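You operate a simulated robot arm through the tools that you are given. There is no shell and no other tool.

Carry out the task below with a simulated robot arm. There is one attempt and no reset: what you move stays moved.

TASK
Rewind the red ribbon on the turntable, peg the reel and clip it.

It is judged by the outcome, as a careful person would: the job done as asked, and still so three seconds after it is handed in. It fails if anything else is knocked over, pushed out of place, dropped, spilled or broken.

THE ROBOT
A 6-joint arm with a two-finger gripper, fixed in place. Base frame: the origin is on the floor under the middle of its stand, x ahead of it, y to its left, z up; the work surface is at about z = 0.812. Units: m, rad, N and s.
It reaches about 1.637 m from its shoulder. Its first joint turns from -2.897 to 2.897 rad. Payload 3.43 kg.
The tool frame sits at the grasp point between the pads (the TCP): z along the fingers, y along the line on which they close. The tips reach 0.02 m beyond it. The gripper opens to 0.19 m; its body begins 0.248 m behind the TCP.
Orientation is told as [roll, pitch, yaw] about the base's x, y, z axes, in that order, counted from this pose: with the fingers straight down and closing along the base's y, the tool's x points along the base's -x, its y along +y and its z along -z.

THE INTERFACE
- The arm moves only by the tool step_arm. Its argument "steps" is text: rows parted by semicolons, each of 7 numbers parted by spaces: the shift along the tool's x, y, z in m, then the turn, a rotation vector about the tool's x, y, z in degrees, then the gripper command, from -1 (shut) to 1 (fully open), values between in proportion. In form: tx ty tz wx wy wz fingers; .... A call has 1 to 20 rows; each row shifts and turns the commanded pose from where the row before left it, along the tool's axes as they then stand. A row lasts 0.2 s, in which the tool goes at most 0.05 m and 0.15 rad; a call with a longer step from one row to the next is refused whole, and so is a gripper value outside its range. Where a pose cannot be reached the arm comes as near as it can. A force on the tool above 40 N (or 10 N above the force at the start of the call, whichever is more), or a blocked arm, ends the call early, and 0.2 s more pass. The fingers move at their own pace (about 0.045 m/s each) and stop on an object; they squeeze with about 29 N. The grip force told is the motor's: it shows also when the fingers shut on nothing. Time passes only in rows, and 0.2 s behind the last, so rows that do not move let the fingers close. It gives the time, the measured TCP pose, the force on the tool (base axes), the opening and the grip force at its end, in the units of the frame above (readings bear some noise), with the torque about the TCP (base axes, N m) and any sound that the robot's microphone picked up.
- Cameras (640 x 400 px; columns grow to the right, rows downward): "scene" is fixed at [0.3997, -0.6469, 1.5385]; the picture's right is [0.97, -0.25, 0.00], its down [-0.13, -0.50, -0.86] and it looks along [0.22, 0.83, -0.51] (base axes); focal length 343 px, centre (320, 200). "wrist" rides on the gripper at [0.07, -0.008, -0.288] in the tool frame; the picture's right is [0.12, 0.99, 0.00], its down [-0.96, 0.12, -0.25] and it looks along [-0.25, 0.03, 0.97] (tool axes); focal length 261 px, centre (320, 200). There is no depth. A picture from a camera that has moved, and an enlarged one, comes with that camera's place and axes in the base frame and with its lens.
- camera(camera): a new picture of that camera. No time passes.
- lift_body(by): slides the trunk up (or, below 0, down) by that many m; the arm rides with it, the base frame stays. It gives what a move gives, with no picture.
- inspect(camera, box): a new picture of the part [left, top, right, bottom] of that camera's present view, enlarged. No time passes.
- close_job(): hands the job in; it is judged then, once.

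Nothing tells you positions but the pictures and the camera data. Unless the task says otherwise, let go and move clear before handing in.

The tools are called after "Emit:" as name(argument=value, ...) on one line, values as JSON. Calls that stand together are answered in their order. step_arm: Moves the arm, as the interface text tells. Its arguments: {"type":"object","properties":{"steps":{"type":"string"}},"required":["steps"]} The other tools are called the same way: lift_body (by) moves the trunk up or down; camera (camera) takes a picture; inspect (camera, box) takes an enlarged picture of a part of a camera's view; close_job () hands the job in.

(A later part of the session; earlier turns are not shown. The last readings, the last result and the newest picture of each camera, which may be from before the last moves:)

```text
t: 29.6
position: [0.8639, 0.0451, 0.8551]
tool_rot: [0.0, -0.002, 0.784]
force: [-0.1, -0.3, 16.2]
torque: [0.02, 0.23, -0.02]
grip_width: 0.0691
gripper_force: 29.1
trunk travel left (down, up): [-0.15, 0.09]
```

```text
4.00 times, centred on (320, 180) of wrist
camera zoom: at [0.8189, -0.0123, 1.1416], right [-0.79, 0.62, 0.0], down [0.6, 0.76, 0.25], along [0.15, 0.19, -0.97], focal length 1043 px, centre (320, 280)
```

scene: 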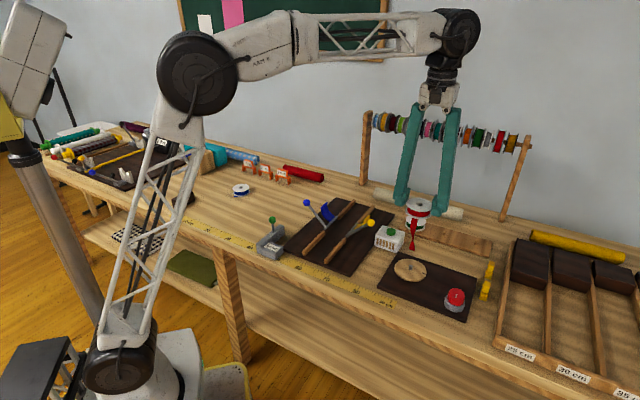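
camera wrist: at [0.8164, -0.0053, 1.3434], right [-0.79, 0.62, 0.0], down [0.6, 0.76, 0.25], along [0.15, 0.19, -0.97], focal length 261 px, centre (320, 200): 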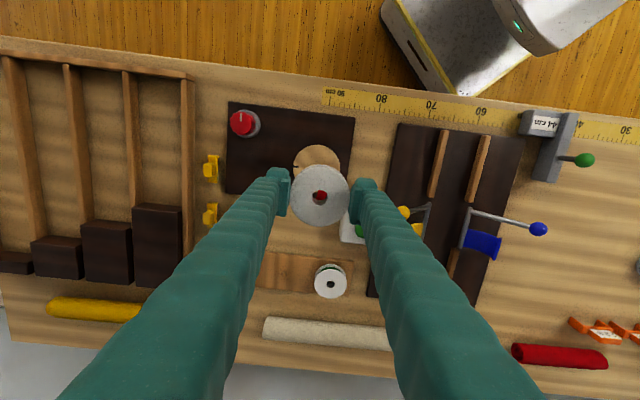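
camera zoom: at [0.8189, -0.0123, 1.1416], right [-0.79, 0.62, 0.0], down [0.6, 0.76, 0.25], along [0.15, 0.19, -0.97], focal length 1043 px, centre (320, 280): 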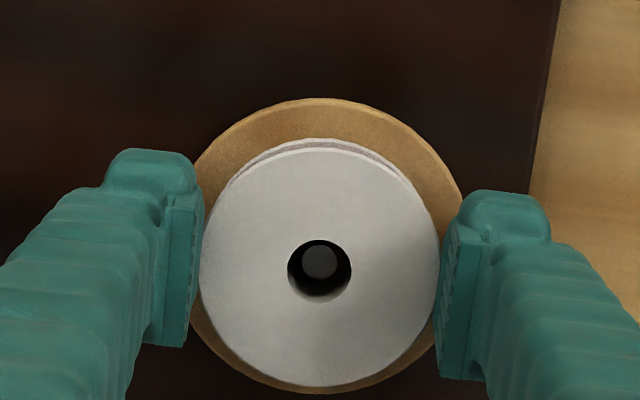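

The reel is seated on the disc (16 N contact). I'll ease off, open, and rise to look.

Emit:
step_arm(steps="0 0 -0.001 0 0 0 -1; 0 0 0 0 0 0 0.3; 0 0 0 0 0 0 0.3; 0 0 0 0 0 0 0.3; 0 0 0 0 0 0 0.3; 0 0 -0.01 0 0 0 0.3; 0 0 -0.03 0 0 0 0.3; 0 0 -0.04 0 0 0 0.3; 0 0 -0.04 0 0 0 0.3; 0 0 -0.03 0 0 0 0.3; 0 0 0 0 0 0 0.3")

Emit:
inspect(camera="scene", box=[370, 220, 490, 320])

Emit:
camera(camera="wrist")

```text
t: 32.0
position: [0.8646, 0.0439, 1.0047]
tool_rot: [0.0, -0.002, 0.785]
force: [-0.3, -0.4, 0.3]
torque: [0.02, 0.0, 0.01]
grip_width: 0.1235
gripper_force: 0.0
trunk travel left (down, up): [-0.15, 0.09]
```

```text
4.00 times, centred on (430, 270) of scene
camera zoom: at [0.3997, -0.6469, 1.5385], right [0.97, -0.25, 0.0], down [-0.13, -0.5, -0.86], along [0.22, 0.83, -0.51], focal length 1371 px, centre (-120, -80)
```

zoom: 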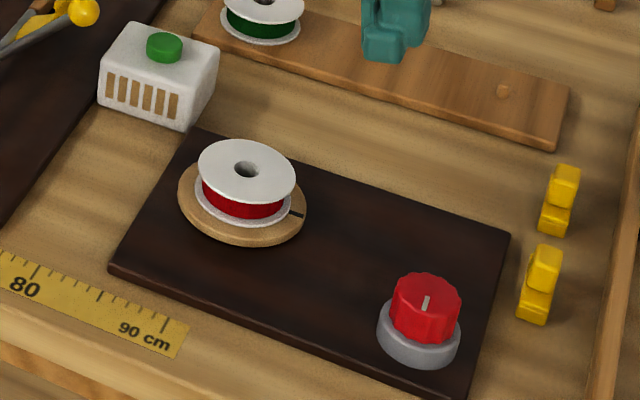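

```text
taken
camera wrist: at [0.819, -0.0115, 1.2911], right [-0.79, 0.62, 0.0], down [0.6, 0.76, 0.25], along [0.15, 0.19, -0.97], focal length 261 px, centre (320, 200)
```

wrist: 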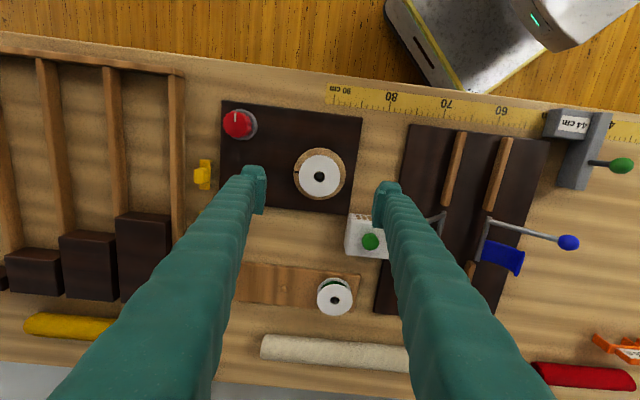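

Emit:
inspect(camera="wrist", box=[280, 130, 370, 220])

Emit:
inspect(camera="scene", box=[390, 240, 450, 290])

Emit:
inspect(camera="wrist", box=[200, 90, 280, 170])

```text
4.44 times, centred on (325, 175) of wrist
camera zoom: at [0.819, -0.0115, 1.2911], right [-0.79, 0.62, 0.0], down [0.6, 0.76, 0.25], along [0.15, 0.19, -0.97], focal length 1158 px, centre (298, 311)
```

zoom: 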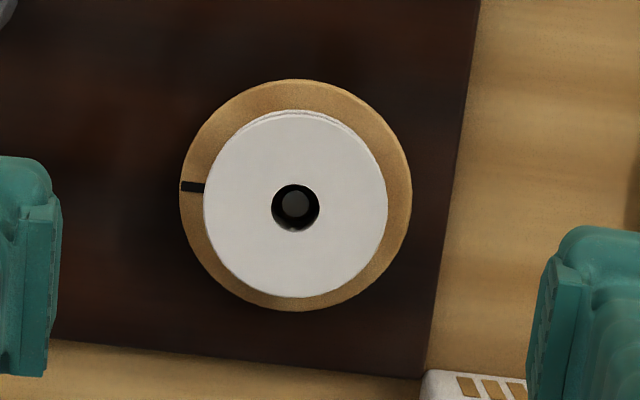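

```text
8.00 times, centred on (420, 265) of scene
camera zoom: at [0.3997, -0.6469, 1.5385], right [0.97, -0.25, 0.0], down [-0.13, -0.5, -0.86], along [0.22, 0.83, -0.51], focal length 2742 px, centre (-480, -320)
```

zoom: 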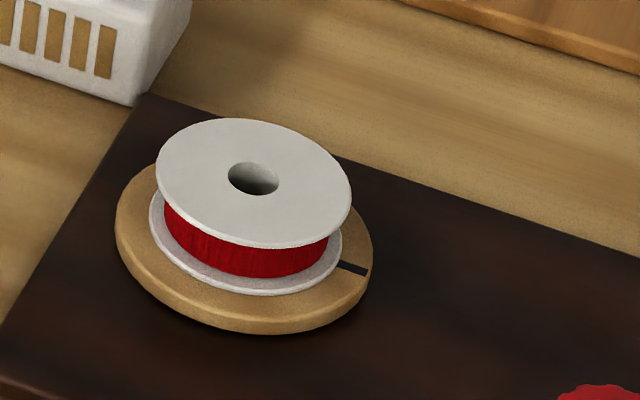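

```text
5.00 times, centred on (240, 130) of wrist
camera zoom: at [0.819, -0.0115, 1.2911], right [-0.79, 0.62, 0.0], down [0.6, 0.76, 0.25], along [0.15, 0.19, -0.97], focal length 1303 px, centre (720, 550)
```

zoom: 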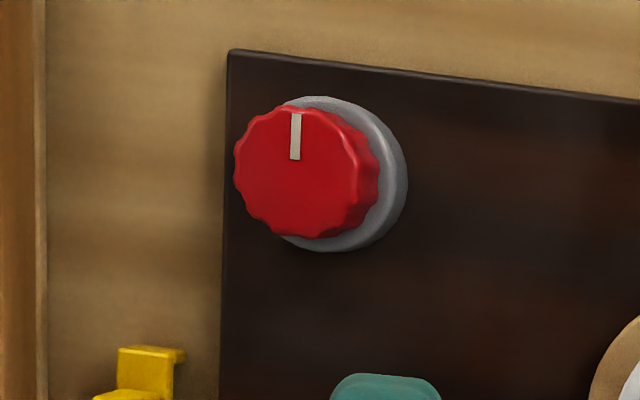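

The reel sits over the spindle. Next is the red knob, which I place at about (0.9135, -0.102) with its top near z = 0.865; I'll move above it and check.

Emit:
step_arm(steps="0.0171 -0.0345 0 0 0 0 0.1; 0.0171 -0.0345 0 0 0 0 0.1; 0.0171 -0.0345 0 0 0 0 0.1; 0.0171 -0.0345 0 0 0 0 0.1; 0 0 0.04 0 0 0 0.1; 0 0 0.025 0 0 0 0.1; 0 0 0 0 0 0 0.1")

Emit:
camera(camera="wrist")

Emit:
inspect(camera="scene", box=[390, 220, 510, 320])

```text
t: 33.6
position: [0.9135, -0.101, 0.9404]
tool_rot: [0.0, 0.001, 0.784]
force: [1.2, -0.9, -0.5]
torque: [-0.03, -0.01, 0.01]
grip_width: 0.1046
gripper_force: 0.1
trunk travel left (down, up): [-0.15, 0.09]
```

```text
taken
camera wrist: at [0.868, -0.1577, 1.2267], right [-0.79, 0.62, 0.0], down [0.6, 0.76, 0.25], along [0.15, 0.19, -0.97], focal length 261 px, centre (320, 200)
```

wrist: 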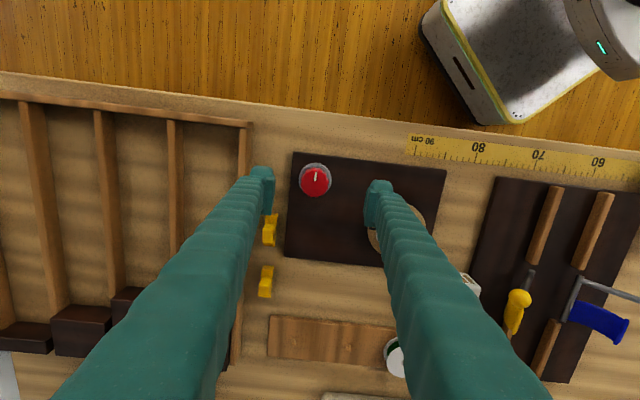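

```text
4.00 times, centred on (450, 270) of scene
camera zoom: at [0.3997, -0.6469, 1.5385], right [0.97, -0.25, 0.0], down [-0.13, -0.5, -0.86], along [0.22, 0.83, -0.51], focal length 1371 px, centre (-200, -80)
```

zoom: 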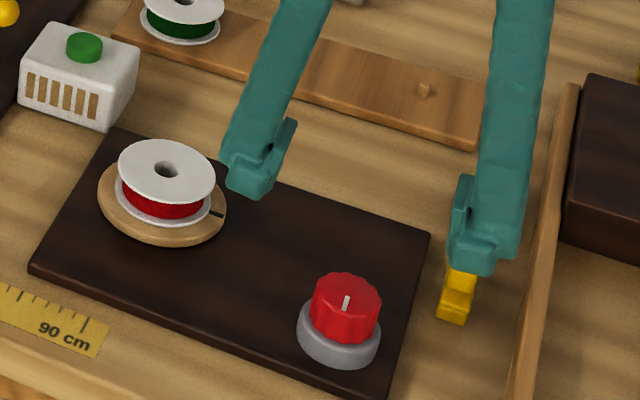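

Emit:
inspect(camera="wrist", box=[280, 140, 360, 220])

```text
5.00 times, centred on (320, 180) of wrist
camera zoom: at [0.868, -0.1577, 1.2267], right [-0.79, 0.62, 0.0], down [0.6, 0.76, 0.25], along [0.15, 0.19, -0.97], focal length 1303 px, centre (320, 300)
```

zoom: 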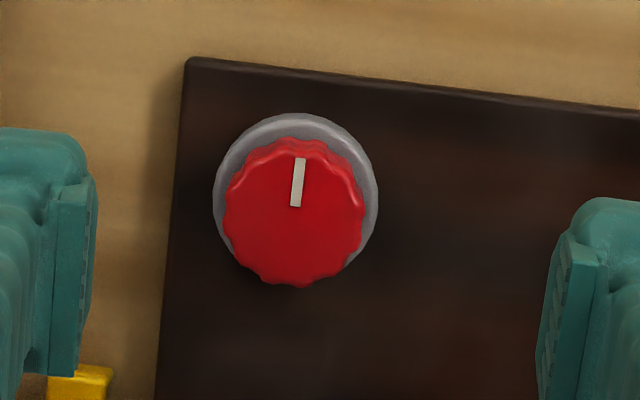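

Emit:
step_arm(steps="-0.0006 -0.0069 0 0 0 0 -0.1; 0 0 0.03 0 0 0 -0.1; 0 0 0.03 0 0 0 -0.1; 0 0 0.01 0 0 0 -0.1; 0 0 0.006 0 0 0 -0.1; 0 0 0 0 0 0 -0.1")

Emit:
inspect(camera="wrist", box=[260, 130, 380, 250])

Emit:
inspect(camera="scene", box=[410, 240, 510, 330])

```text
t: 35.0
position: [0.9186, -0.1068, 0.863]
tool_rot: [-0.001, 0.001, 0.785]
force: [0.1, 0.4, -0.5]
torque: [0.0, 0.0, 0.02]
grip_width: 0.0854
gripper_force: 0.0
trunk travel left (down, up): [-0.15, 0.09]
```

```text
3.33 times, centred on (320, 190) of wrist
camera zoom: at [0.8738, -0.1629, 1.1495], right [-0.79, 0.62, 0.0], down [0.6, 0.76, 0.25], along [0.15, 0.19, -0.97], focal length 869 px, centre (320, 233)
```

zoom: 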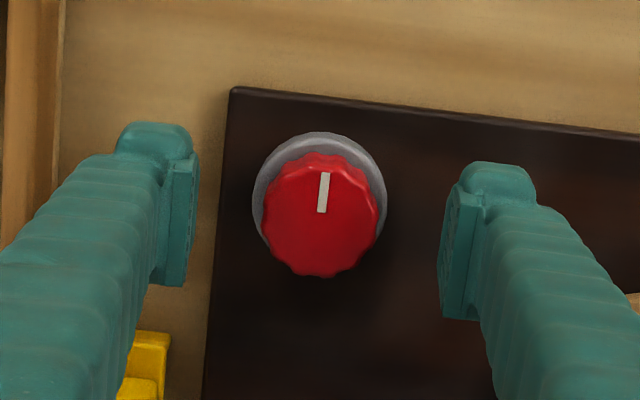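

```text
4.44 times, centred on (460, 285) of scene
camera zoom: at [0.3997, -0.6469, 1.5385], right [0.97, -0.25, 0.0], down [-0.13, -0.5, -0.86], along [0.22, 0.83, -0.51], focal length 1523 px, centre (-302, -178)
```

zoom: 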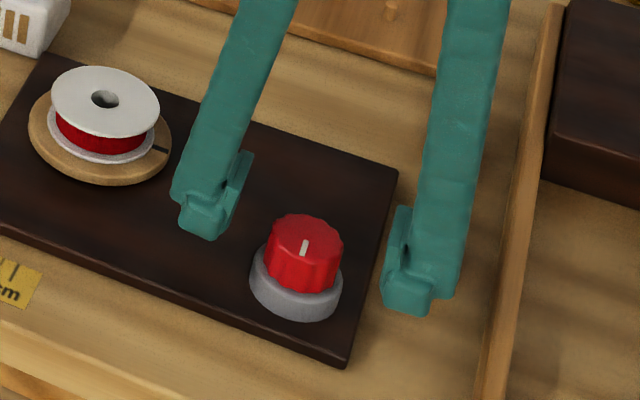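

The knob is centred. I'll close on it, then turn it a little clockwise (seen from above) and watch the turntable.

Emit:
step_arm(steps="0.0012 0 0.001 0 0 0 -1; 0 0 0 0 0 0 -1; 0 0 0 0 0 0 -1; 0 0 0 0 0 0 -1; 0 0 0 0 0 0 -1")

Emit:
inspect(camera="wrist", box=[260, 130, 380, 250])

Emit:
inspect(camera="scene", box=[370, 230, 490, 320])

```text
t: 36.2
position: [0.9189, -0.1079, 0.8613]
tool_rot: [-0.001, 0.0, 0.785]
force: [-1.1, 0.5, -0.5]
torque: [-0.04, 0.03, -0.02]
grip_width: 0.0404
gripper_force: 45.2
trunk travel left (down, up): [-0.15, 0.09]
```

```text
3.33 times, centred on (320, 190) of wrist
camera zoom: at [0.8728, -0.1637, 1.149], right [-0.79, 0.62, 0.0], down [0.6, 0.76, 0.25], along [0.15, 0.19, -0.97], focal length 869 px, centre (320, 233)
```

zoom: 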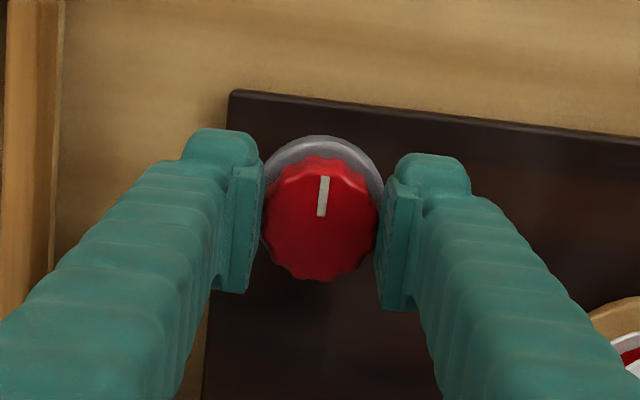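

```text
4.44 times, centred on (430, 275) of scene
camera zoom: at [0.3997, -0.6469, 1.5385], right [0.97, -0.25, 0.0], down [-0.13, -0.5, -0.86], along [0.22, 0.83, -0.51], focal length 1523 px, centre (-169, -133)
```

zoom: 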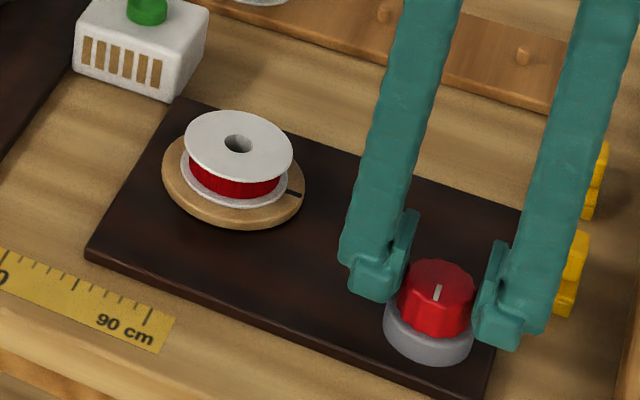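

Emit:
step_arm(steps="0 0 0 0 0 6 -1; 0 0 0 0 0 6 -1; 0 0 0 0 0 6 -1; 0 0 0 0 0 0 -1")

Emit:
inspect(camera="wrist", box=[260, 130, 380, 250])

Emit:
inspect(camera="scene", box=[370, 230, 490, 320])

```text
t: 37.2
position: [0.9168, -0.1077, 0.8618]
tool_rot: [-0.001, 0.0, 0.471]
force: [-13.0, 1.9, 2.9]
torque: [0.04, 0.16, -0.01]
grip_width: 0.0407
gripper_force: 45.3
trunk travel left (down, up): [-0.15, 0.09]
```

```text
3.33 times, centred on (320, 190) of wrist
camera zoom: at [0.8576, -0.147, 1.149], right [-0.56, 0.83, 0.0], down [0.81, 0.54, 0.25], along [0.2, 0.14, -0.97], focal length 869 px, centre (320, 233)
```

zoom: 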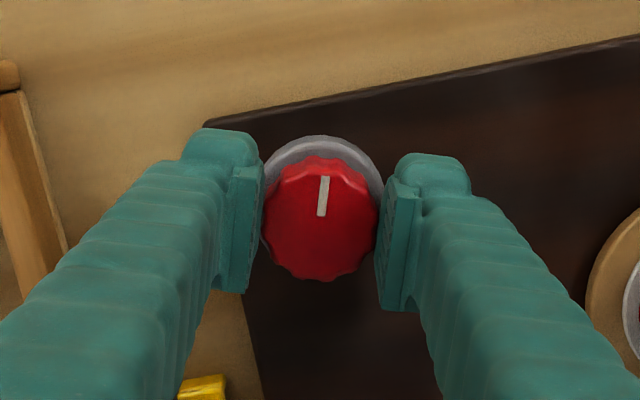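

```text
4.44 times, centred on (430, 275) of scene
camera zoom: at [0.3997, -0.6469, 1.5385], right [0.97, -0.25, 0.0], down [-0.13, -0.5, -0.86], along [0.22, 0.83, -0.51], focal length 1523 px, centre (-169, -133)
```

zoom: 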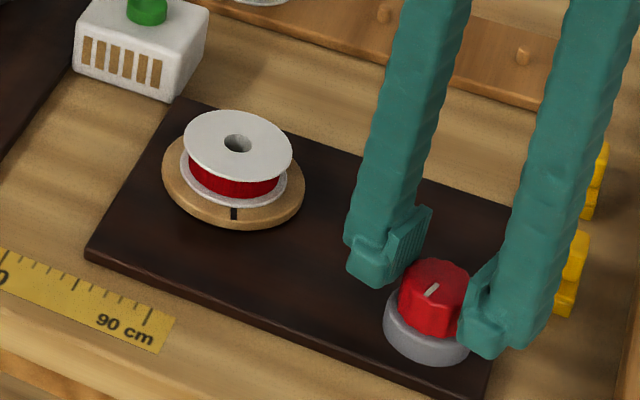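

The disc turned clockwise by several times the knob's angle, so the knob is geared up (or is a motor control). I'll check whether it keeps turning on its own.

Emit:
step_arm(steps="0 0 0 0 0 0 -1; 0 0 0 0 0 0 -1; 0 0 0 0 0 0 -1")

Emit:
inspect(camera="scene", box=[390, 240, 450, 290])

Emit:
camera(camera="wrist")

```text
t: 38.0
position: [0.9186, -0.1074, 0.8622]
tool_rot: [0.0, 0.0, 0.472]
force: [-17.6, 4.0, 2.2]
torque: [0.07, 0.17, -0.02]
grip_width: 0.0405
gripper_force: 44.9
trunk travel left (down, up): [-0.15, 0.09]
```

```text
8.00 times, centred on (420, 265) of scene
camera zoom: at [0.3997, -0.6469, 1.5385], right [0.97, -0.25, 0.0], down [-0.13, -0.5, -0.86], along [0.22, 0.83, -0.51], focal length 2742 px, centre (-480, -320)
```

zoom: 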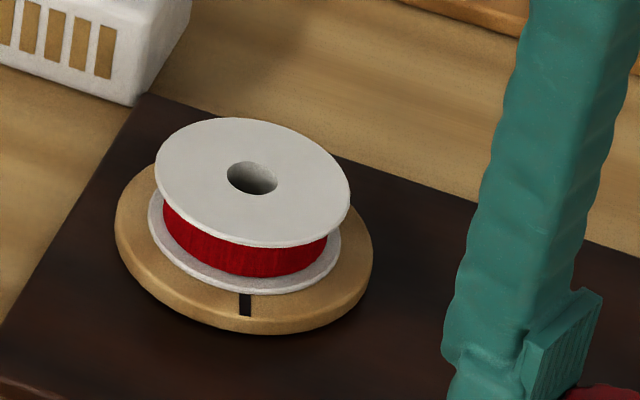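

```text
taken
camera wrist: at [0.8576, -0.1471, 1.149], right [-0.56, 0.83, 0.0], down [0.8, 0.54, 0.25], along [0.21, 0.14, -0.97], focal length 261 px, centre (320, 200)
```

wrist: 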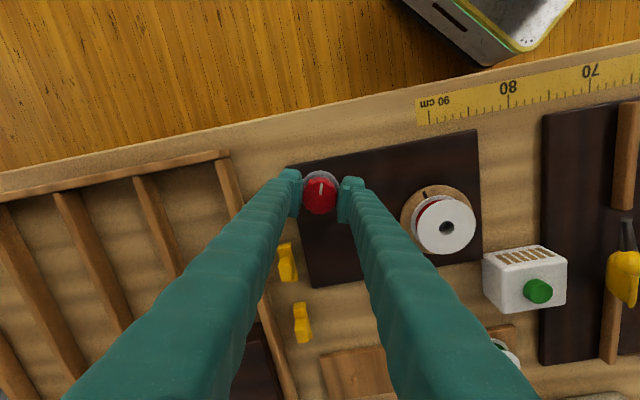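

The disc is geared to the knob rather than motorised. The side force suggests my hand is 1–2 mm off the knob's axis; I'll correct that and keep turning clockwise.

Emit:
step_arm(steps="0.0015 0.0006 0 0 0 0 -1; 0 0 0 0 0 6 -1; 0 0 0 0 0 6 -1; 0 0 0 0 0 6 -1; 0 0 0 0 0 6 -1; 0 0 0 0 0 0 -1")

Emit:
inspect(camera="scene", box=[370, 230, 490, 320])

Emit:
camera(camera="wrist")

```text
t: 39.4
position: [0.918, -0.1058, 0.862]
tool_rot: [-0.001, 0.0, 0.051]
force: [3.9, 7.6, 2.9]
torque: [0.08, -0.03, -0.03]
grip_width: 0.0405
gripper_force: 45.1
trunk travel left (down, up): [-0.15, 0.09]
```

```text
4.44 times, centred on (430, 275) of scene
camera zoom: at [0.3997, -0.6469, 1.5385], right [0.97, -0.25, 0.0], down [-0.13, -0.5, -0.86], along [0.22, 0.83, -0.51], focal length 1523 px, centre (-169, -133)
```

zoom: 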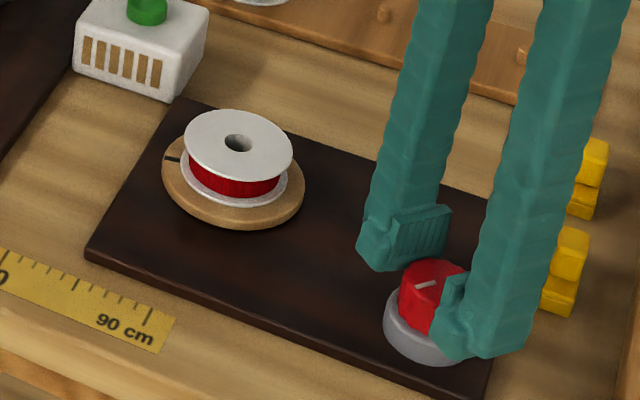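

```text
taken
camera wrist: at [0.8461, -0.119, 1.1489], right [-0.17, 0.99, 0.0], down [0.95, 0.17, 0.25], along [0.24, 0.04, -0.97], focal length 261 px, centre (320, 200)
```

wrist: 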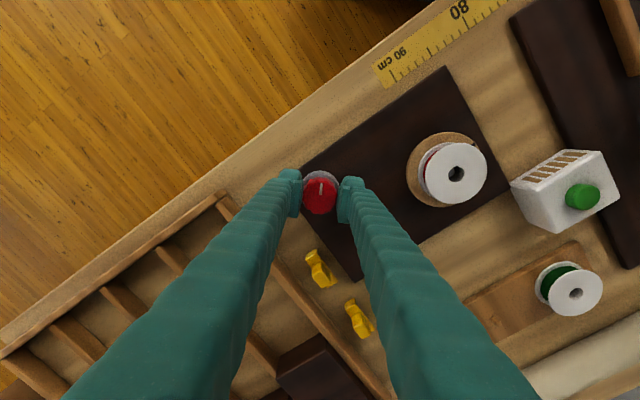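

Emit:
step_arm(steps="0 0 0 0 0 6 -1; 0 0 0 0 0 6 -1; 0 0 0 0 0 6 -1; 0 0 0 0 0 6 -1; 0 0 0 0 0 6 -1; 0 0 0 0 0 6 -1; 0 0 0 0 0 6 -1; 0 0 0 0 0 0 -1")

Emit:
inspect(camera="scene", box=[370, 230, 490, 320])

Emit:
camera(camera="wrist")

```text
t: 41.2
position: [0.9183, -0.1054, 0.8616]
tool_rot: [0.001, -0.001, -0.681]
force: [16.7, 21.6, -2.8]
torque: [0.14, -0.14, 0.02]
grip_width: 0.0405
gripper_force: 44.7
trunk travel left (down, up): [-0.15, 0.09]
```

```text
4.44 times, centred on (430, 275) of scene
camera zoom: at [0.3997, -0.6469, 1.5385], right [0.97, -0.25, 0.0], down [-0.13, -0.5, -0.86], along [0.22, 0.83, -0.51], focal length 1523 px, centre (-169, -133)
```

zoom: 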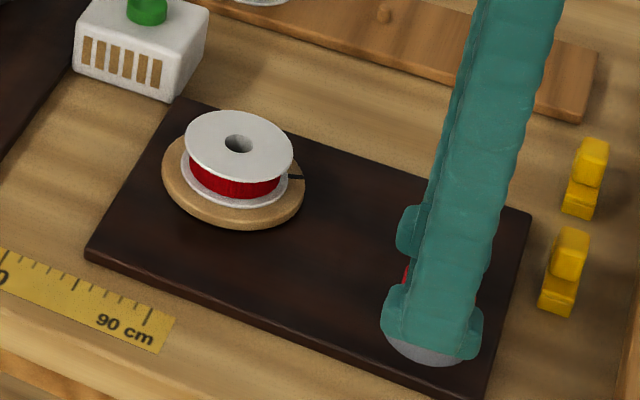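

```text
taken
camera wrist: at [0.8563, -0.0682, 1.1489], right [0.53, 0.85, 0.0], down [0.82, -0.52, 0.25], along [0.21, -0.13, -0.97], focal length 261 px, centre (320, 200)
```

wrist: 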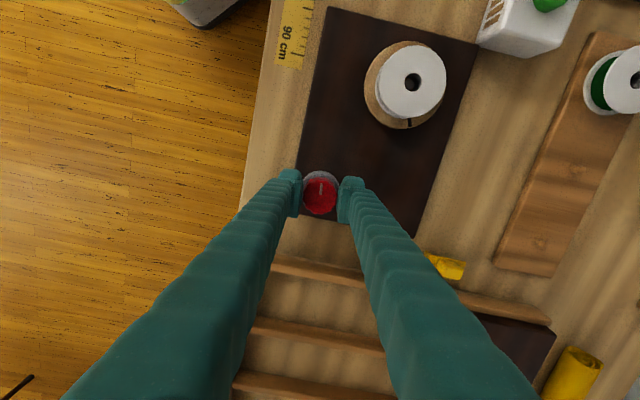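

Emit:
inspect(camera="wrist", box=[350, 20, 470, 140])

Emit:
inspect(camera="scene", box=[390, 240, 450, 290])

```text
3.33 times, centred on (410, 80) of wrist
camera zoom: at [0.8563, -0.0682, 1.1489], right [0.53, 0.85, 0.0], down [0.82, -0.52, 0.25], along [0.21, -0.13, -0.97], focal length 869 px, centre (20, 600)
```

zoom: 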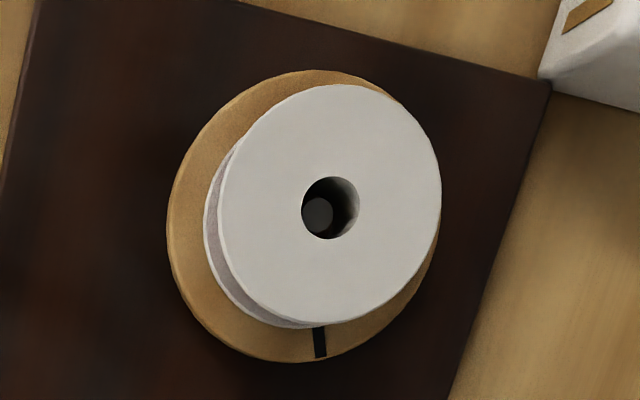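

```text
8.00 times, centred on (420, 265) of scene
camera zoom: at [0.3997, -0.6469, 1.5385], right [0.97, -0.25, 0.0], down [-0.13, -0.5, -0.86], along [0.22, 0.83, -0.51], focal length 2742 px, centre (-480, -320)
```

zoom: 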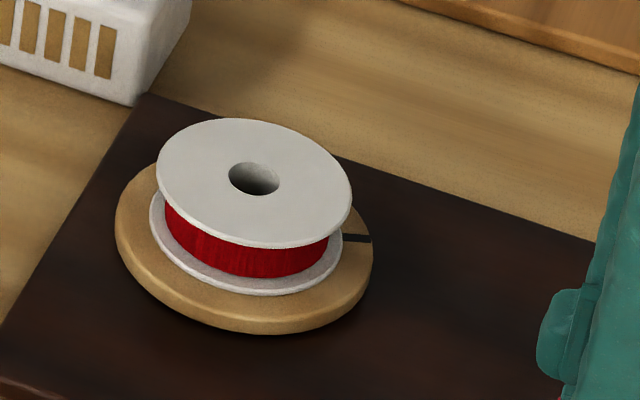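

No tail is showing and the disc has made almost one full turn clockwise. I'll relieve the side load and turn further to be sure the ribbon is fully in.

Emit:
step_arm(steps="0.0002 0.002 0 0 0 0 -1; 0 0 0 0 0 6 -1; 0 0 0 0 0 6 -1; 0 0 0 0 0 6 -1; 0 0 0 0 0 6 -1; 0 0 0 0 0 6 -1; 0 0 0 0 0 6 -1; 0 0 0 0 0 6 -1; 0 0 0 0 0 0 -1")

Emit:
inspect(camera="scene", box=[370, 230, 490, 320])

Emit:
camera(camera="wrist")

```text
t: 43.2
position: [0.9203, -0.1043, 0.8623]
tool_rot: [0.0, 0.0, -1.415]
force: [12.8, 10.5, 2.1]
torque: [0.05, -0.09, 0.01]
grip_width: 0.0408
gripper_force: 45.3
trunk travel left (down, up): [-0.15, 0.09]
```

```text
4.44 times, centred on (430, 275) of scene
camera zoom: at [0.3997, -0.6469, 1.5385], right [0.97, -0.25, 0.0], down [-0.13, -0.5, -0.86], along [0.22, 0.83, -0.51], focal length 1523 px, centre (-169, -133)
```

zoom: 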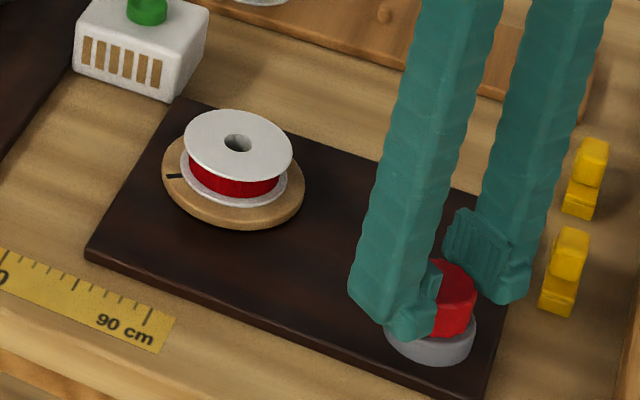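

```text
taken
camera wrist: at [0.898, -0.0369, 1.1489], right [0.96, 0.27, 0.0], down [0.26, -0.93, 0.25], along [0.07, -0.24, -0.97], focal length 261 px, centre (320, 200)
```

wrist: 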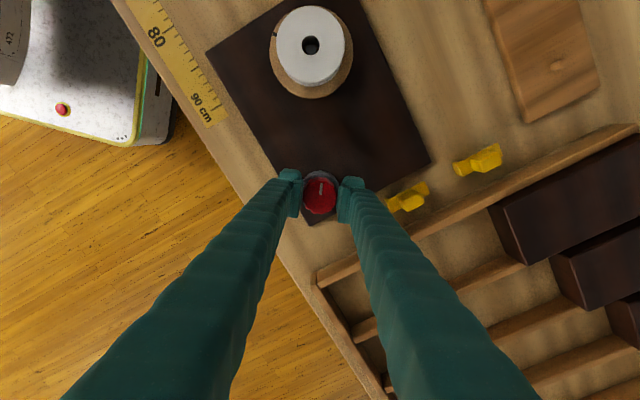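

About 1.4 turns are in and no tail shows. I'll release the knob, rise, and look closely at the reel and the clips.

Emit:
step_arm(steps="0 0 0 0 0 0 0; 0 0 0 0 0 0 0; 0 0 0 0 0 0 0; 0 0 -0.01 0 0 0 0; 0 0 -0.03 0 0 0 0; 0 0 -0.04 0 0 0 0; 0 0 -0.04 0 0 0 0; 0 0 0 0 0 0 0")

Emit:
camera(camera="wrist")

Emit:
inspect(camera="scene", box=[370, 230, 510, 320])

```text
t: 45.0
position: [0.9167, -0.1048, 0.983]
tool_rot: [0.0, 0.0, -1.413]
force: [-0.7, -1.0, 0.2]
torque: [0.02, 0.0, -0.02]
grip_width: 0.0949
gripper_force: 0.1
trunk travel left (down, up): [-0.15, 0.09]
```

```text
taken
camera wrist: at [0.8966, -0.0377, 1.2691], right [0.96, 0.27, 0.0], down [0.26, -0.93, 0.25], along [0.07, -0.24, -0.97], focal length 261 px, centre (320, 200)
```

wrist: 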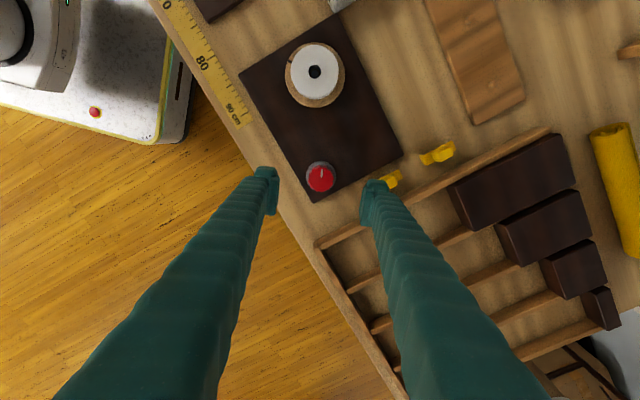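

```text
4.44 times, centred on (440, 275) of scene
camera zoom: at [0.3997, -0.6469, 1.5385], right [0.97, -0.25, 0.0], down [-0.13, -0.5, -0.86], along [0.22, 0.83, -0.51], focal length 1523 px, centre (-213, -133)
```

zoom: 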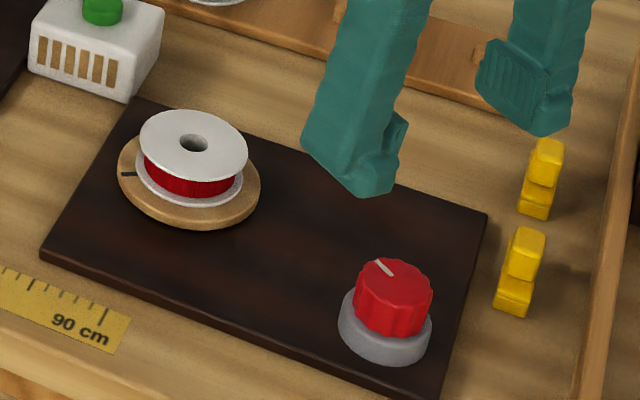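

Emit:
inspect(camera="wrist", box=[380, 120, 480, 200])

Emit:
inspect(camera="scene", box=[465, 250, 505, 310])

Emit:
inspect(camera="wrist", box=[270, 30, 370, 120])

```text
5.00 times, centred on (430, 160) of wrist
camera zoom: at [0.8966, -0.0377, 1.2691], right [0.96, 0.27, 0.0], down [0.26, -0.93, 0.25], along [0.07, -0.24, -0.97], focal length 1303 px, centre (-230, 400)
```

zoom: 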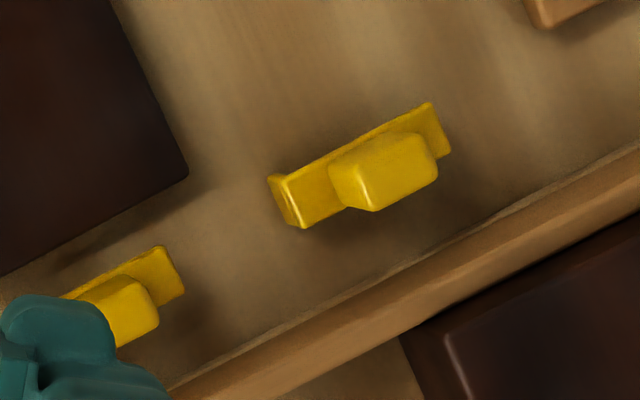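

```text
6.67 times, centred on (485, 280) of scene
camera zoom: at [0.3997, -0.6469, 1.5385], right [0.97, -0.25, 0.0], down [-0.13, -0.5, -0.86], along [0.22, 0.83, -0.51], focal length 2285 px, centre (-780, -333)
```

zoom: 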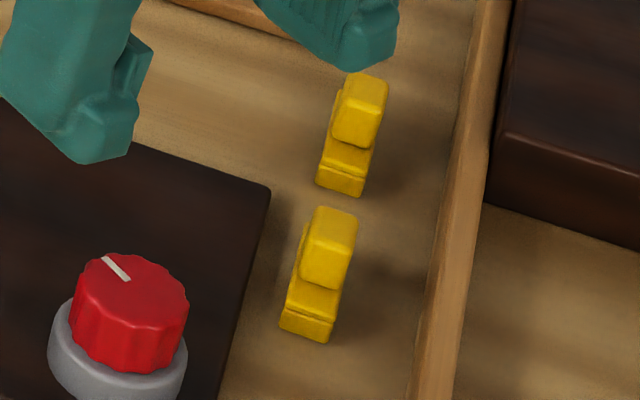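

```text
4.44 times, centred on (320, 75) of wrist
camera zoom: at [0.8966, -0.0377, 1.2691], right [0.96, 0.27, 0.0], down [0.26, -0.93, 0.25], along [0.07, -0.24, -0.97], focal length 1158 px, centre (320, 756)
```

zoom: 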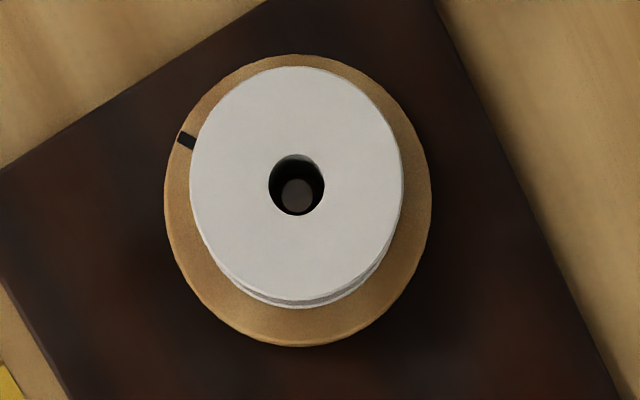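

The knob keeps its place. The clips look like small plates with a raised block and an end lip; I'll move above them and turn the hand so I can study their shape before using one.

Emit:
step_arm(steps="0.008 0.0375 0 0 0 0 0.6; 0.008 0.0375 0 0 0 0 0.6; 0.008 0.0375 0 0 0 0 0.6; 0.008 0.0375 0 0 0 0 1; 0 0 0 0 0 -8.2 1; 0 0 0 0 0 -8.2 1; 0 0 0 0 0 -8.2 1; 0 0 0 0 0 -8.2 1; 0 0 0 0 0 -8.2 1; 0 0 0 0 0 -8.2 1; 0 0 0 0 0 -8.2 1; 0 0 0 0 0 -8.2 1; 0 0 0 0 0 -8.2 1; 0 0 0 0 0 -8.2 1; 0 0 0 0 0 -8.2 1; 0 0 0 0 0 -8.2 1; 0 0 0 0 0 -8.2 1; 0 0 0 0 0 -8.2 1; 0 0 0 0 0 -8.2 1; 0 0 0 0 0 0 1")

Emit:
camera(camera="wrist")

```text
t: 49.2
position: [1.0612, -0.0506, 0.9819]
tool_rot: [0.0, -0.001, 0.735]
force: [0.4, -0.9, -0.3]
torque: [-0.01, -0.02, 0.0]
grip_width: 0.19
gripper_force: 0.0
trunk travel left (down, up): [-0.15, 0.09]
```

```text
taken
camera wrist: at [1.0126, -0.1043, 1.2687], right [-0.75, 0.66, 0.0], down [0.64, 0.73, 0.25], along [0.16, 0.19, -0.97], focal length 261 px, centre (320, 200)
```

wrist: 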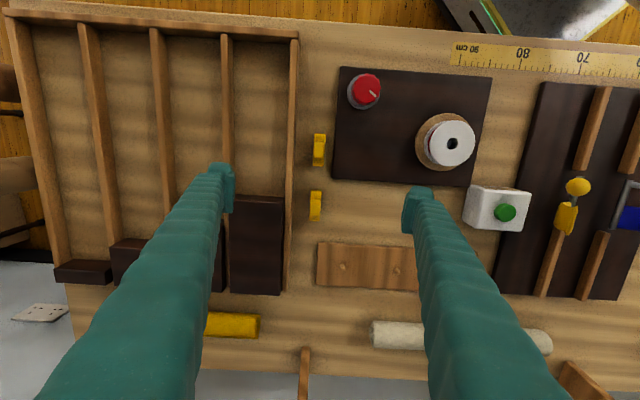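

Emit:
inspect(camera="wrist", box=[280, 120, 360, 240])

Emit:
inspect(camera="wrist", box=[400, 90, 500, 190])

Emit:
inspect(camera="wrist", box=[290, 220, 450, 320])

```text
3.33 times, centred on (320, 180) of wrist
camera zoom: at [1.0126, -0.1043, 1.2687], right [-0.75, 0.66, 0.0], down [0.64, 0.73, 0.25], along [0.16, 0.19, -0.97], focal length 869 px, centre (320, 267)
```

zoom: 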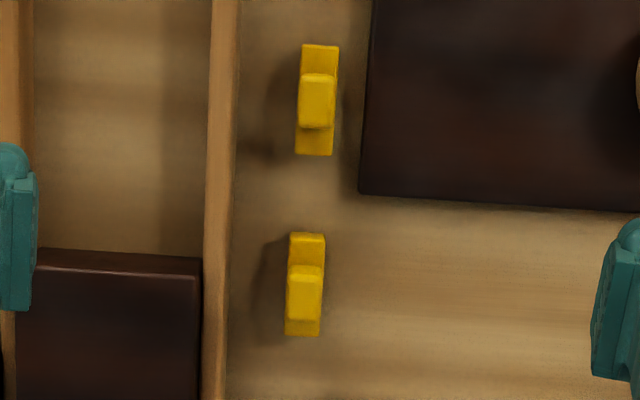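

```text
4.00 times, centred on (450, 140) of wrist
camera zoom: at [1.0126, -0.1043, 1.2687], right [-0.75, 0.66, 0.0], down [0.64, 0.73, 0.25], along [0.16, 0.19, -0.97], focal length 1043 px, centre (-200, 440)
```

zoom: 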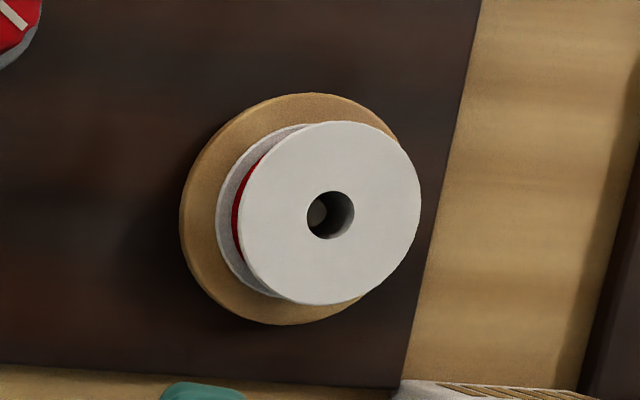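

```text
4.00 times, centred on (370, 270) of wrist
camera zoom: at [1.0126, -0.1043, 1.2687], right [-0.75, 0.66, 0.0], down [0.64, 0.73, 0.25], along [0.16, 0.19, -0.97], focal length 1043 px, centre (120, -80)
```

zoom: 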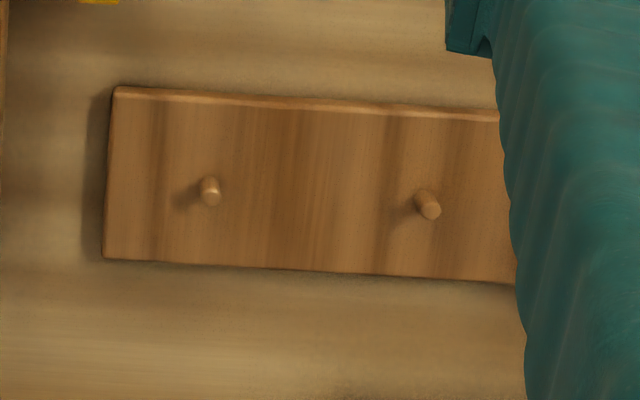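

Emit:
inspect(camera="wrist", box=[303, 185, 333, 225])

Emit:
inspect(camera="wrist", box=[303, 128, 333, 170])

Emit:
inspect(camera="scene", box=[475, 255, 500, 285])

Emit:
inspect(camera="scene", box=[470, 275, 500, 305])

```text
10.00 times, centred on (318, 205) of wrist
camera zoom: at [1.0126, -0.1043, 1.2687], right [-0.75, 0.66, 0.0], down [0.64, 0.73, 0.25], along [0.16, 0.19, -0.97], focal length 2606 px, centre (340, 150)
```

zoom: 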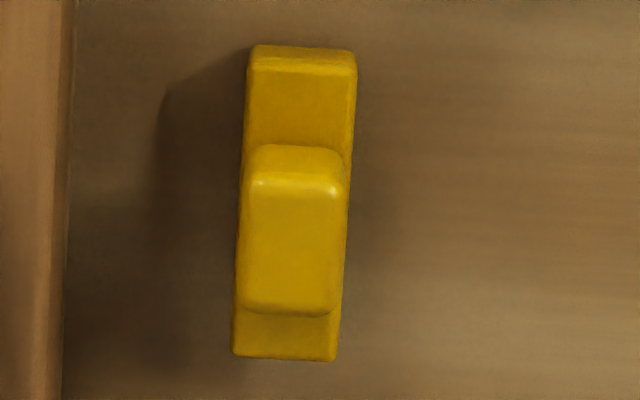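

```text
9.52 times, centred on (318, 149) of wrist
camera zoom: at [1.0126, -0.1043, 1.2687], right [-0.75, 0.66, 0.0], down [0.64, 0.73, 0.25], along [0.16, 0.19, -0.97], focal length 2482 px, centre (339, 686)
```

zoom: 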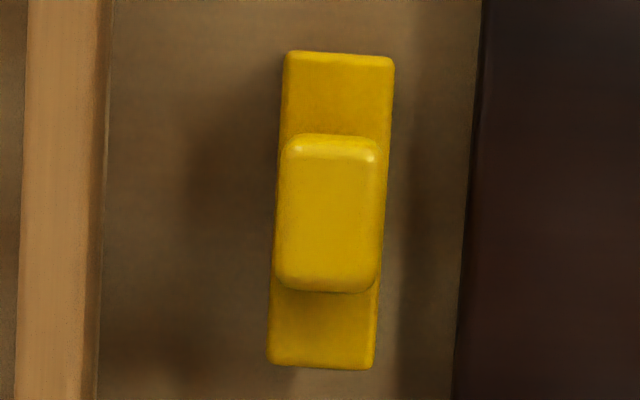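

```text
13.33 times, centred on (488, 270) of scene
camera zoom: at [0.3997, -0.6469, 1.5385], right [0.97, -0.25, 0.0], down [-0.13, -0.5, -0.86], along [0.22, 0.83, -0.51], focal length 4569 px, centre (-1913, -733)
```

zoom: 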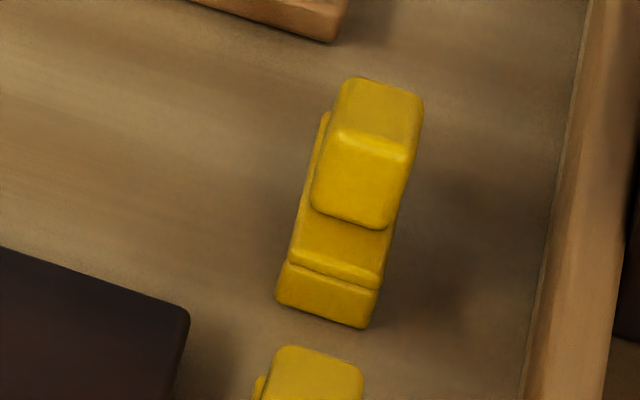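

```text
13.33 times, centred on (485, 290) of scene
camera zoom: at [0.3997, -0.6469, 1.5385], right [0.97, -0.25, 0.0], down [-0.13, -0.5, -0.86], along [0.22, 0.83, -0.51], focal length 4569 px, centre (-1880, -1000)
```

zoom: 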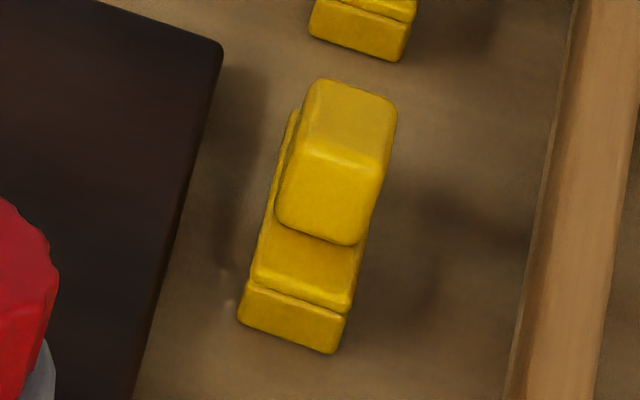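

Each clip is an upside-down T: a flat bar with a grip block on top. Next I'll go back to the reel, lift it a little, and check whether any tail is left.

Emit:
step_arm(steps="0.01375 0.0338 0 0 0 0 0.263; 0.01375 0.0338 0 0 0 0 0.263; 0.01375 0.0338 0 0 0 0 0.263; 0.01375 0.0338 0 0 0 0 0.263; 0.01375 0.0338 0 0 0 0 0.263; 0.01375 0.0338 0 0 0 0 0.263; 0 0 0 0 0 0 0.263")

Emit:
inspect(camera="wrist", box=[270, 130, 370, 230])

Emit:
camera(camera="wrist")

```text
t: 50.8
position: [0.8665, 0.0465, 0.9839]
tool_rot: [0.002, 0.0, 0.734]
force: [-0.1, 0.1, 0.5]
torque: [0.0, -0.04, -0.02]
grip_width: 0.1199
gripper_force: 0.1
trunk travel left (down, up): [-0.15, 0.09]
```

```text
4.00 times, centred on (320, 180) of wrist
camera zoom: at [0.8166, -0.0082, 1.2697], right [-0.75, 0.66, 0.0], down [0.64, 0.73, 0.25], along [0.16, 0.19, -0.97], focal length 1043 px, centre (320, 280)
```

zoom: 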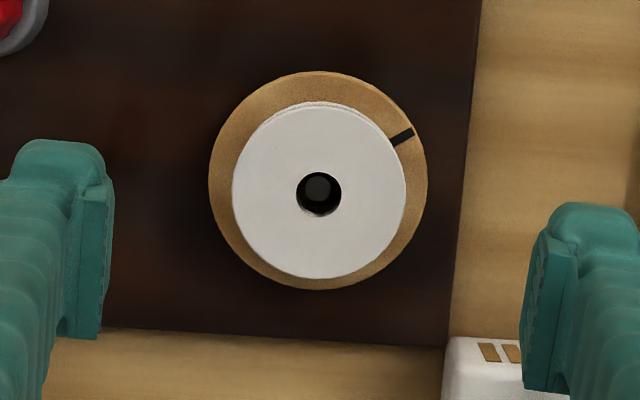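

```text
taken
camera wrist: at [0.8166, -0.0082, 1.2697], right [-0.75, 0.66, 0.0], down [0.64, 0.73, 0.25], along [0.16, 0.19, -0.97], focal length 261 px, centre (320, 200)
```

wrist: 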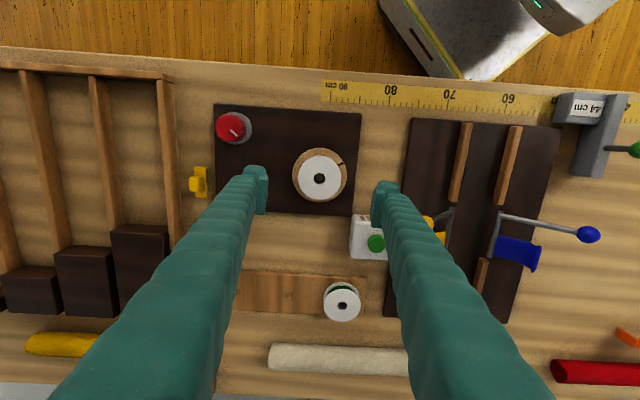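

Emit:
step_arm(steps="0.001 0 0.03 0 0 0 0.263; 0 0 0.04 0 0 0 0.263; 0 0 0.035 0 0 0 0.263; 0 0 0.015 0 0 0 0.263; 0 0 0.008 0 0 0 0.263; 0 0 0 0 0 0 0.263")

Emit:
inspect(camera="wrist", box=[260, 130, 380, 250])

Emit:
inspect(camera="scene", box=[390, 230, 450, 290])

```text
t: 52.2
position: [0.8648, 0.0454, 0.8552]
tool_rot: [0.001, -0.002, 0.732]
force: [-0.3, -0.3, -0.2]
torque: [0.0, 0.0, -0.03]
grip_width: 0.12
gripper_force: 0.0
trunk travel left (down, up): [-0.15, 0.09]
```

```text
3.33 times, centred on (320, 190) of wrist
camera zoom: at [0.8169, -0.0092, 1.141], right [-0.75, 0.66, 0.0], down [0.64, 0.73, 0.25], along [0.16, 0.19, -0.97], focal length 869 px, centre (320, 233)
```

zoom: 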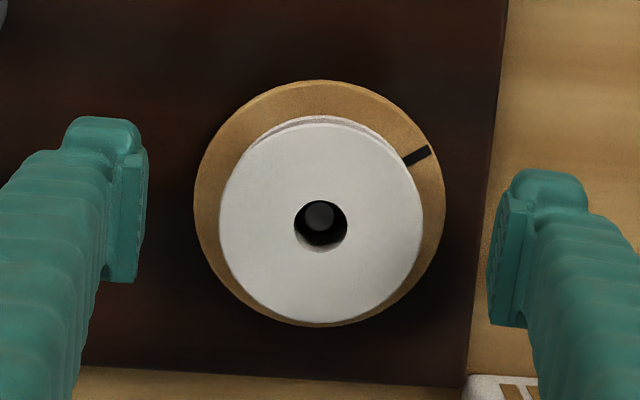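

```text
6.67 times, centred on (420, 260) of scene
camera zoom: at [0.3997, -0.6469, 1.5385], right [0.97, -0.25, 0.0], down [-0.13, -0.5, -0.86], along [0.22, 0.83, -0.51], focal length 2285 px, centre (-347, -200)
```

zoom: 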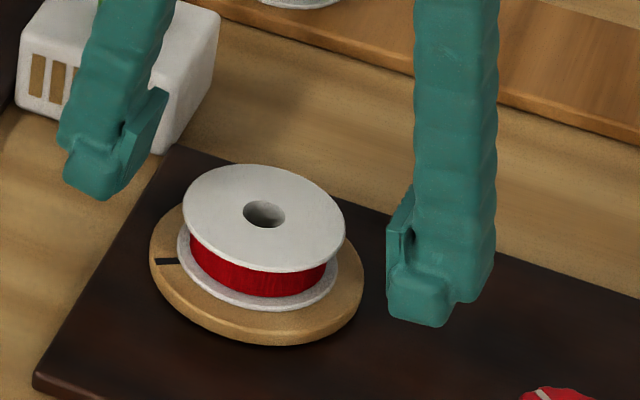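

Emit:
step_arm(steps="0 0 0 0 0 0 -1; 0 0 0 0 0 0 -1; 0 0 0 0 0 0 -1; 0 0 0 0 0 0 -1; 0 0 0 0 0 0 -1; 0 0 0 0 0 0 -1; 0 0 0 0 0 0 -1; 0 0 -0.004 0 0 0 -1; 0 0 -0.004 0 0 0 -1; 0 0 -0.006 0 0 0 -1; 0 0 -0.008 0 0 0 -1; 0 0 -0.01 0 0 0 -1; 0 0 -0.012 0 0 0 -1; 0 0 -0.012 0 0 0 -1; 0 0 -0.012 0 0 0 -1; 0 0 0 0 0 0 -1")

Emit:
inspect(camera="scene", box=[380, 210, 460, 290])

Emit:
inspect(camera="wrist", box=[260, 130, 380, 250])

```text
t: 55.6
position: [0.8652, 0.045, 0.9231]
tool_rot: [-0.001, 0.0, 0.731]
force: [-0.3, -0.7, -0.1]
torque: [0.0, 0.01, -0.02]
grip_width: 0.0702
gripper_force: 28.2
trunk travel left (down, up): [-0.15, 0.09]
```

```text
5.00 times, centred on (420, 250) of scene
camera zoom: at [0.3997, -0.6469, 1.5385], right [0.97, -0.25, 0.0], down [-0.13, -0.5, -0.86], along [0.22, 0.83, -0.51], focal length 1714 px, centre (-180, -50)
```

zoom: 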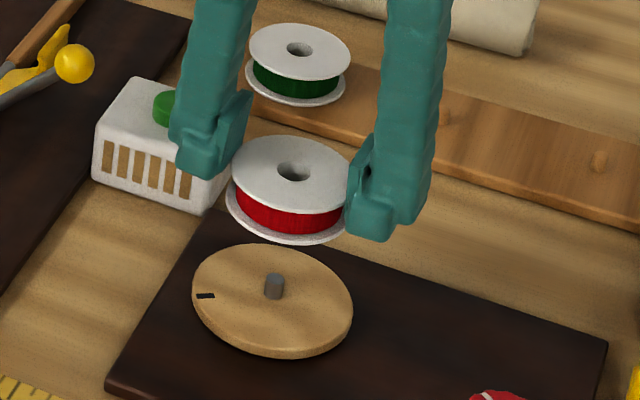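

```text
3.33 times, centred on (320, 190) of wrist
camera zoom: at [0.816, -0.0095, 1.2097], right [-0.75, 0.66, 0.0], down [0.64, 0.73, 0.25], along [0.16, 0.19, -0.97], focal length 869 px, centre (320, 233)
```

zoom: 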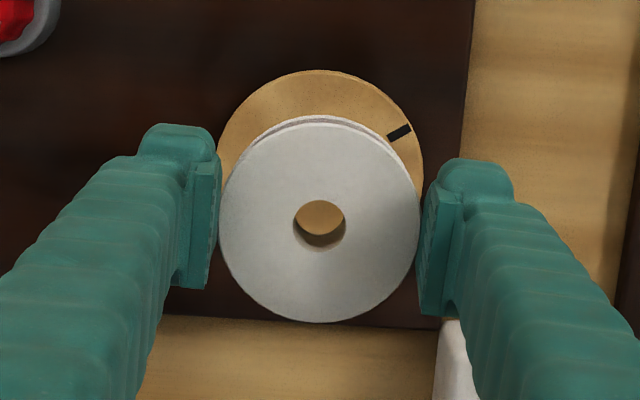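

The tail is fully wound in. I'll carry the reel to the far free peg, near (1.14, 0.11), which leaves the most room for the fingers.

Emit:
step_arm(steps="0 0 -0.02 0 0 0 -1; 0 0 -0.025 0 0 0 -1; 0 0 -0.02 0 0 0 -1; -0.0138 -0.0075 0 0 0 0 -1; -0.02756 -0.01501 0 0 0 0 -1; -0.02756 -0.01501 0 0 0 0 -1; -0.02756 -0.01501 0 0 0 0 -1; -0.02756 -0.01501 0 0 0 0 -1; -0.02756 -0.01501 0 0 0 0 -1; -0.02756 -0.01501 0 0 0 0 -1; -0.02756 -0.01501 0 0 0 0 -1; -0.02756 -0.01501 0 0 0 0 -1; -0.0138 -0.0075 0 0 0 0 -1; 0 0 0 0 0 0 -1")

Emit:
camera(camera="wrist")

Emit:
camera(camera="scene")

```text
t: 58.6
position: [1.1135, 0.1084, 0.9729]
tool_rot: [-0.001, 0.0, 0.732]
force: [0.4, 0.2, -1.0]
torque: [-0.04, 0.04, 0.01]
grip_width: 0.0702
gripper_force: 29.3
out of reach, approached as far as the arm can: row 12, 13
trunk travel left (down, up): [-0.15, 0.09]
```

```text
taken
camera wrist: at [1.065, 0.0546, 1.2605], right [-0.75, 0.66, 0.0], down [0.64, 0.73, 0.25], along [0.16, 0.19, -0.97], focal length 261 px, centre (320, 200)
```

wrist: 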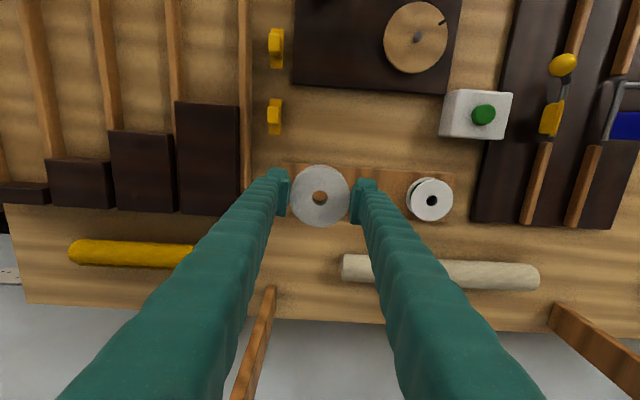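

```text
taken
```

scene: 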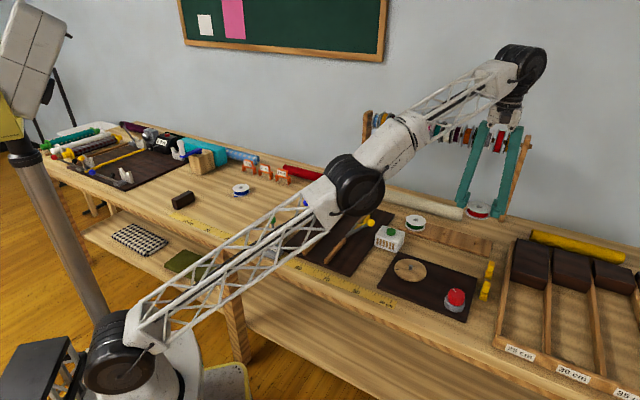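

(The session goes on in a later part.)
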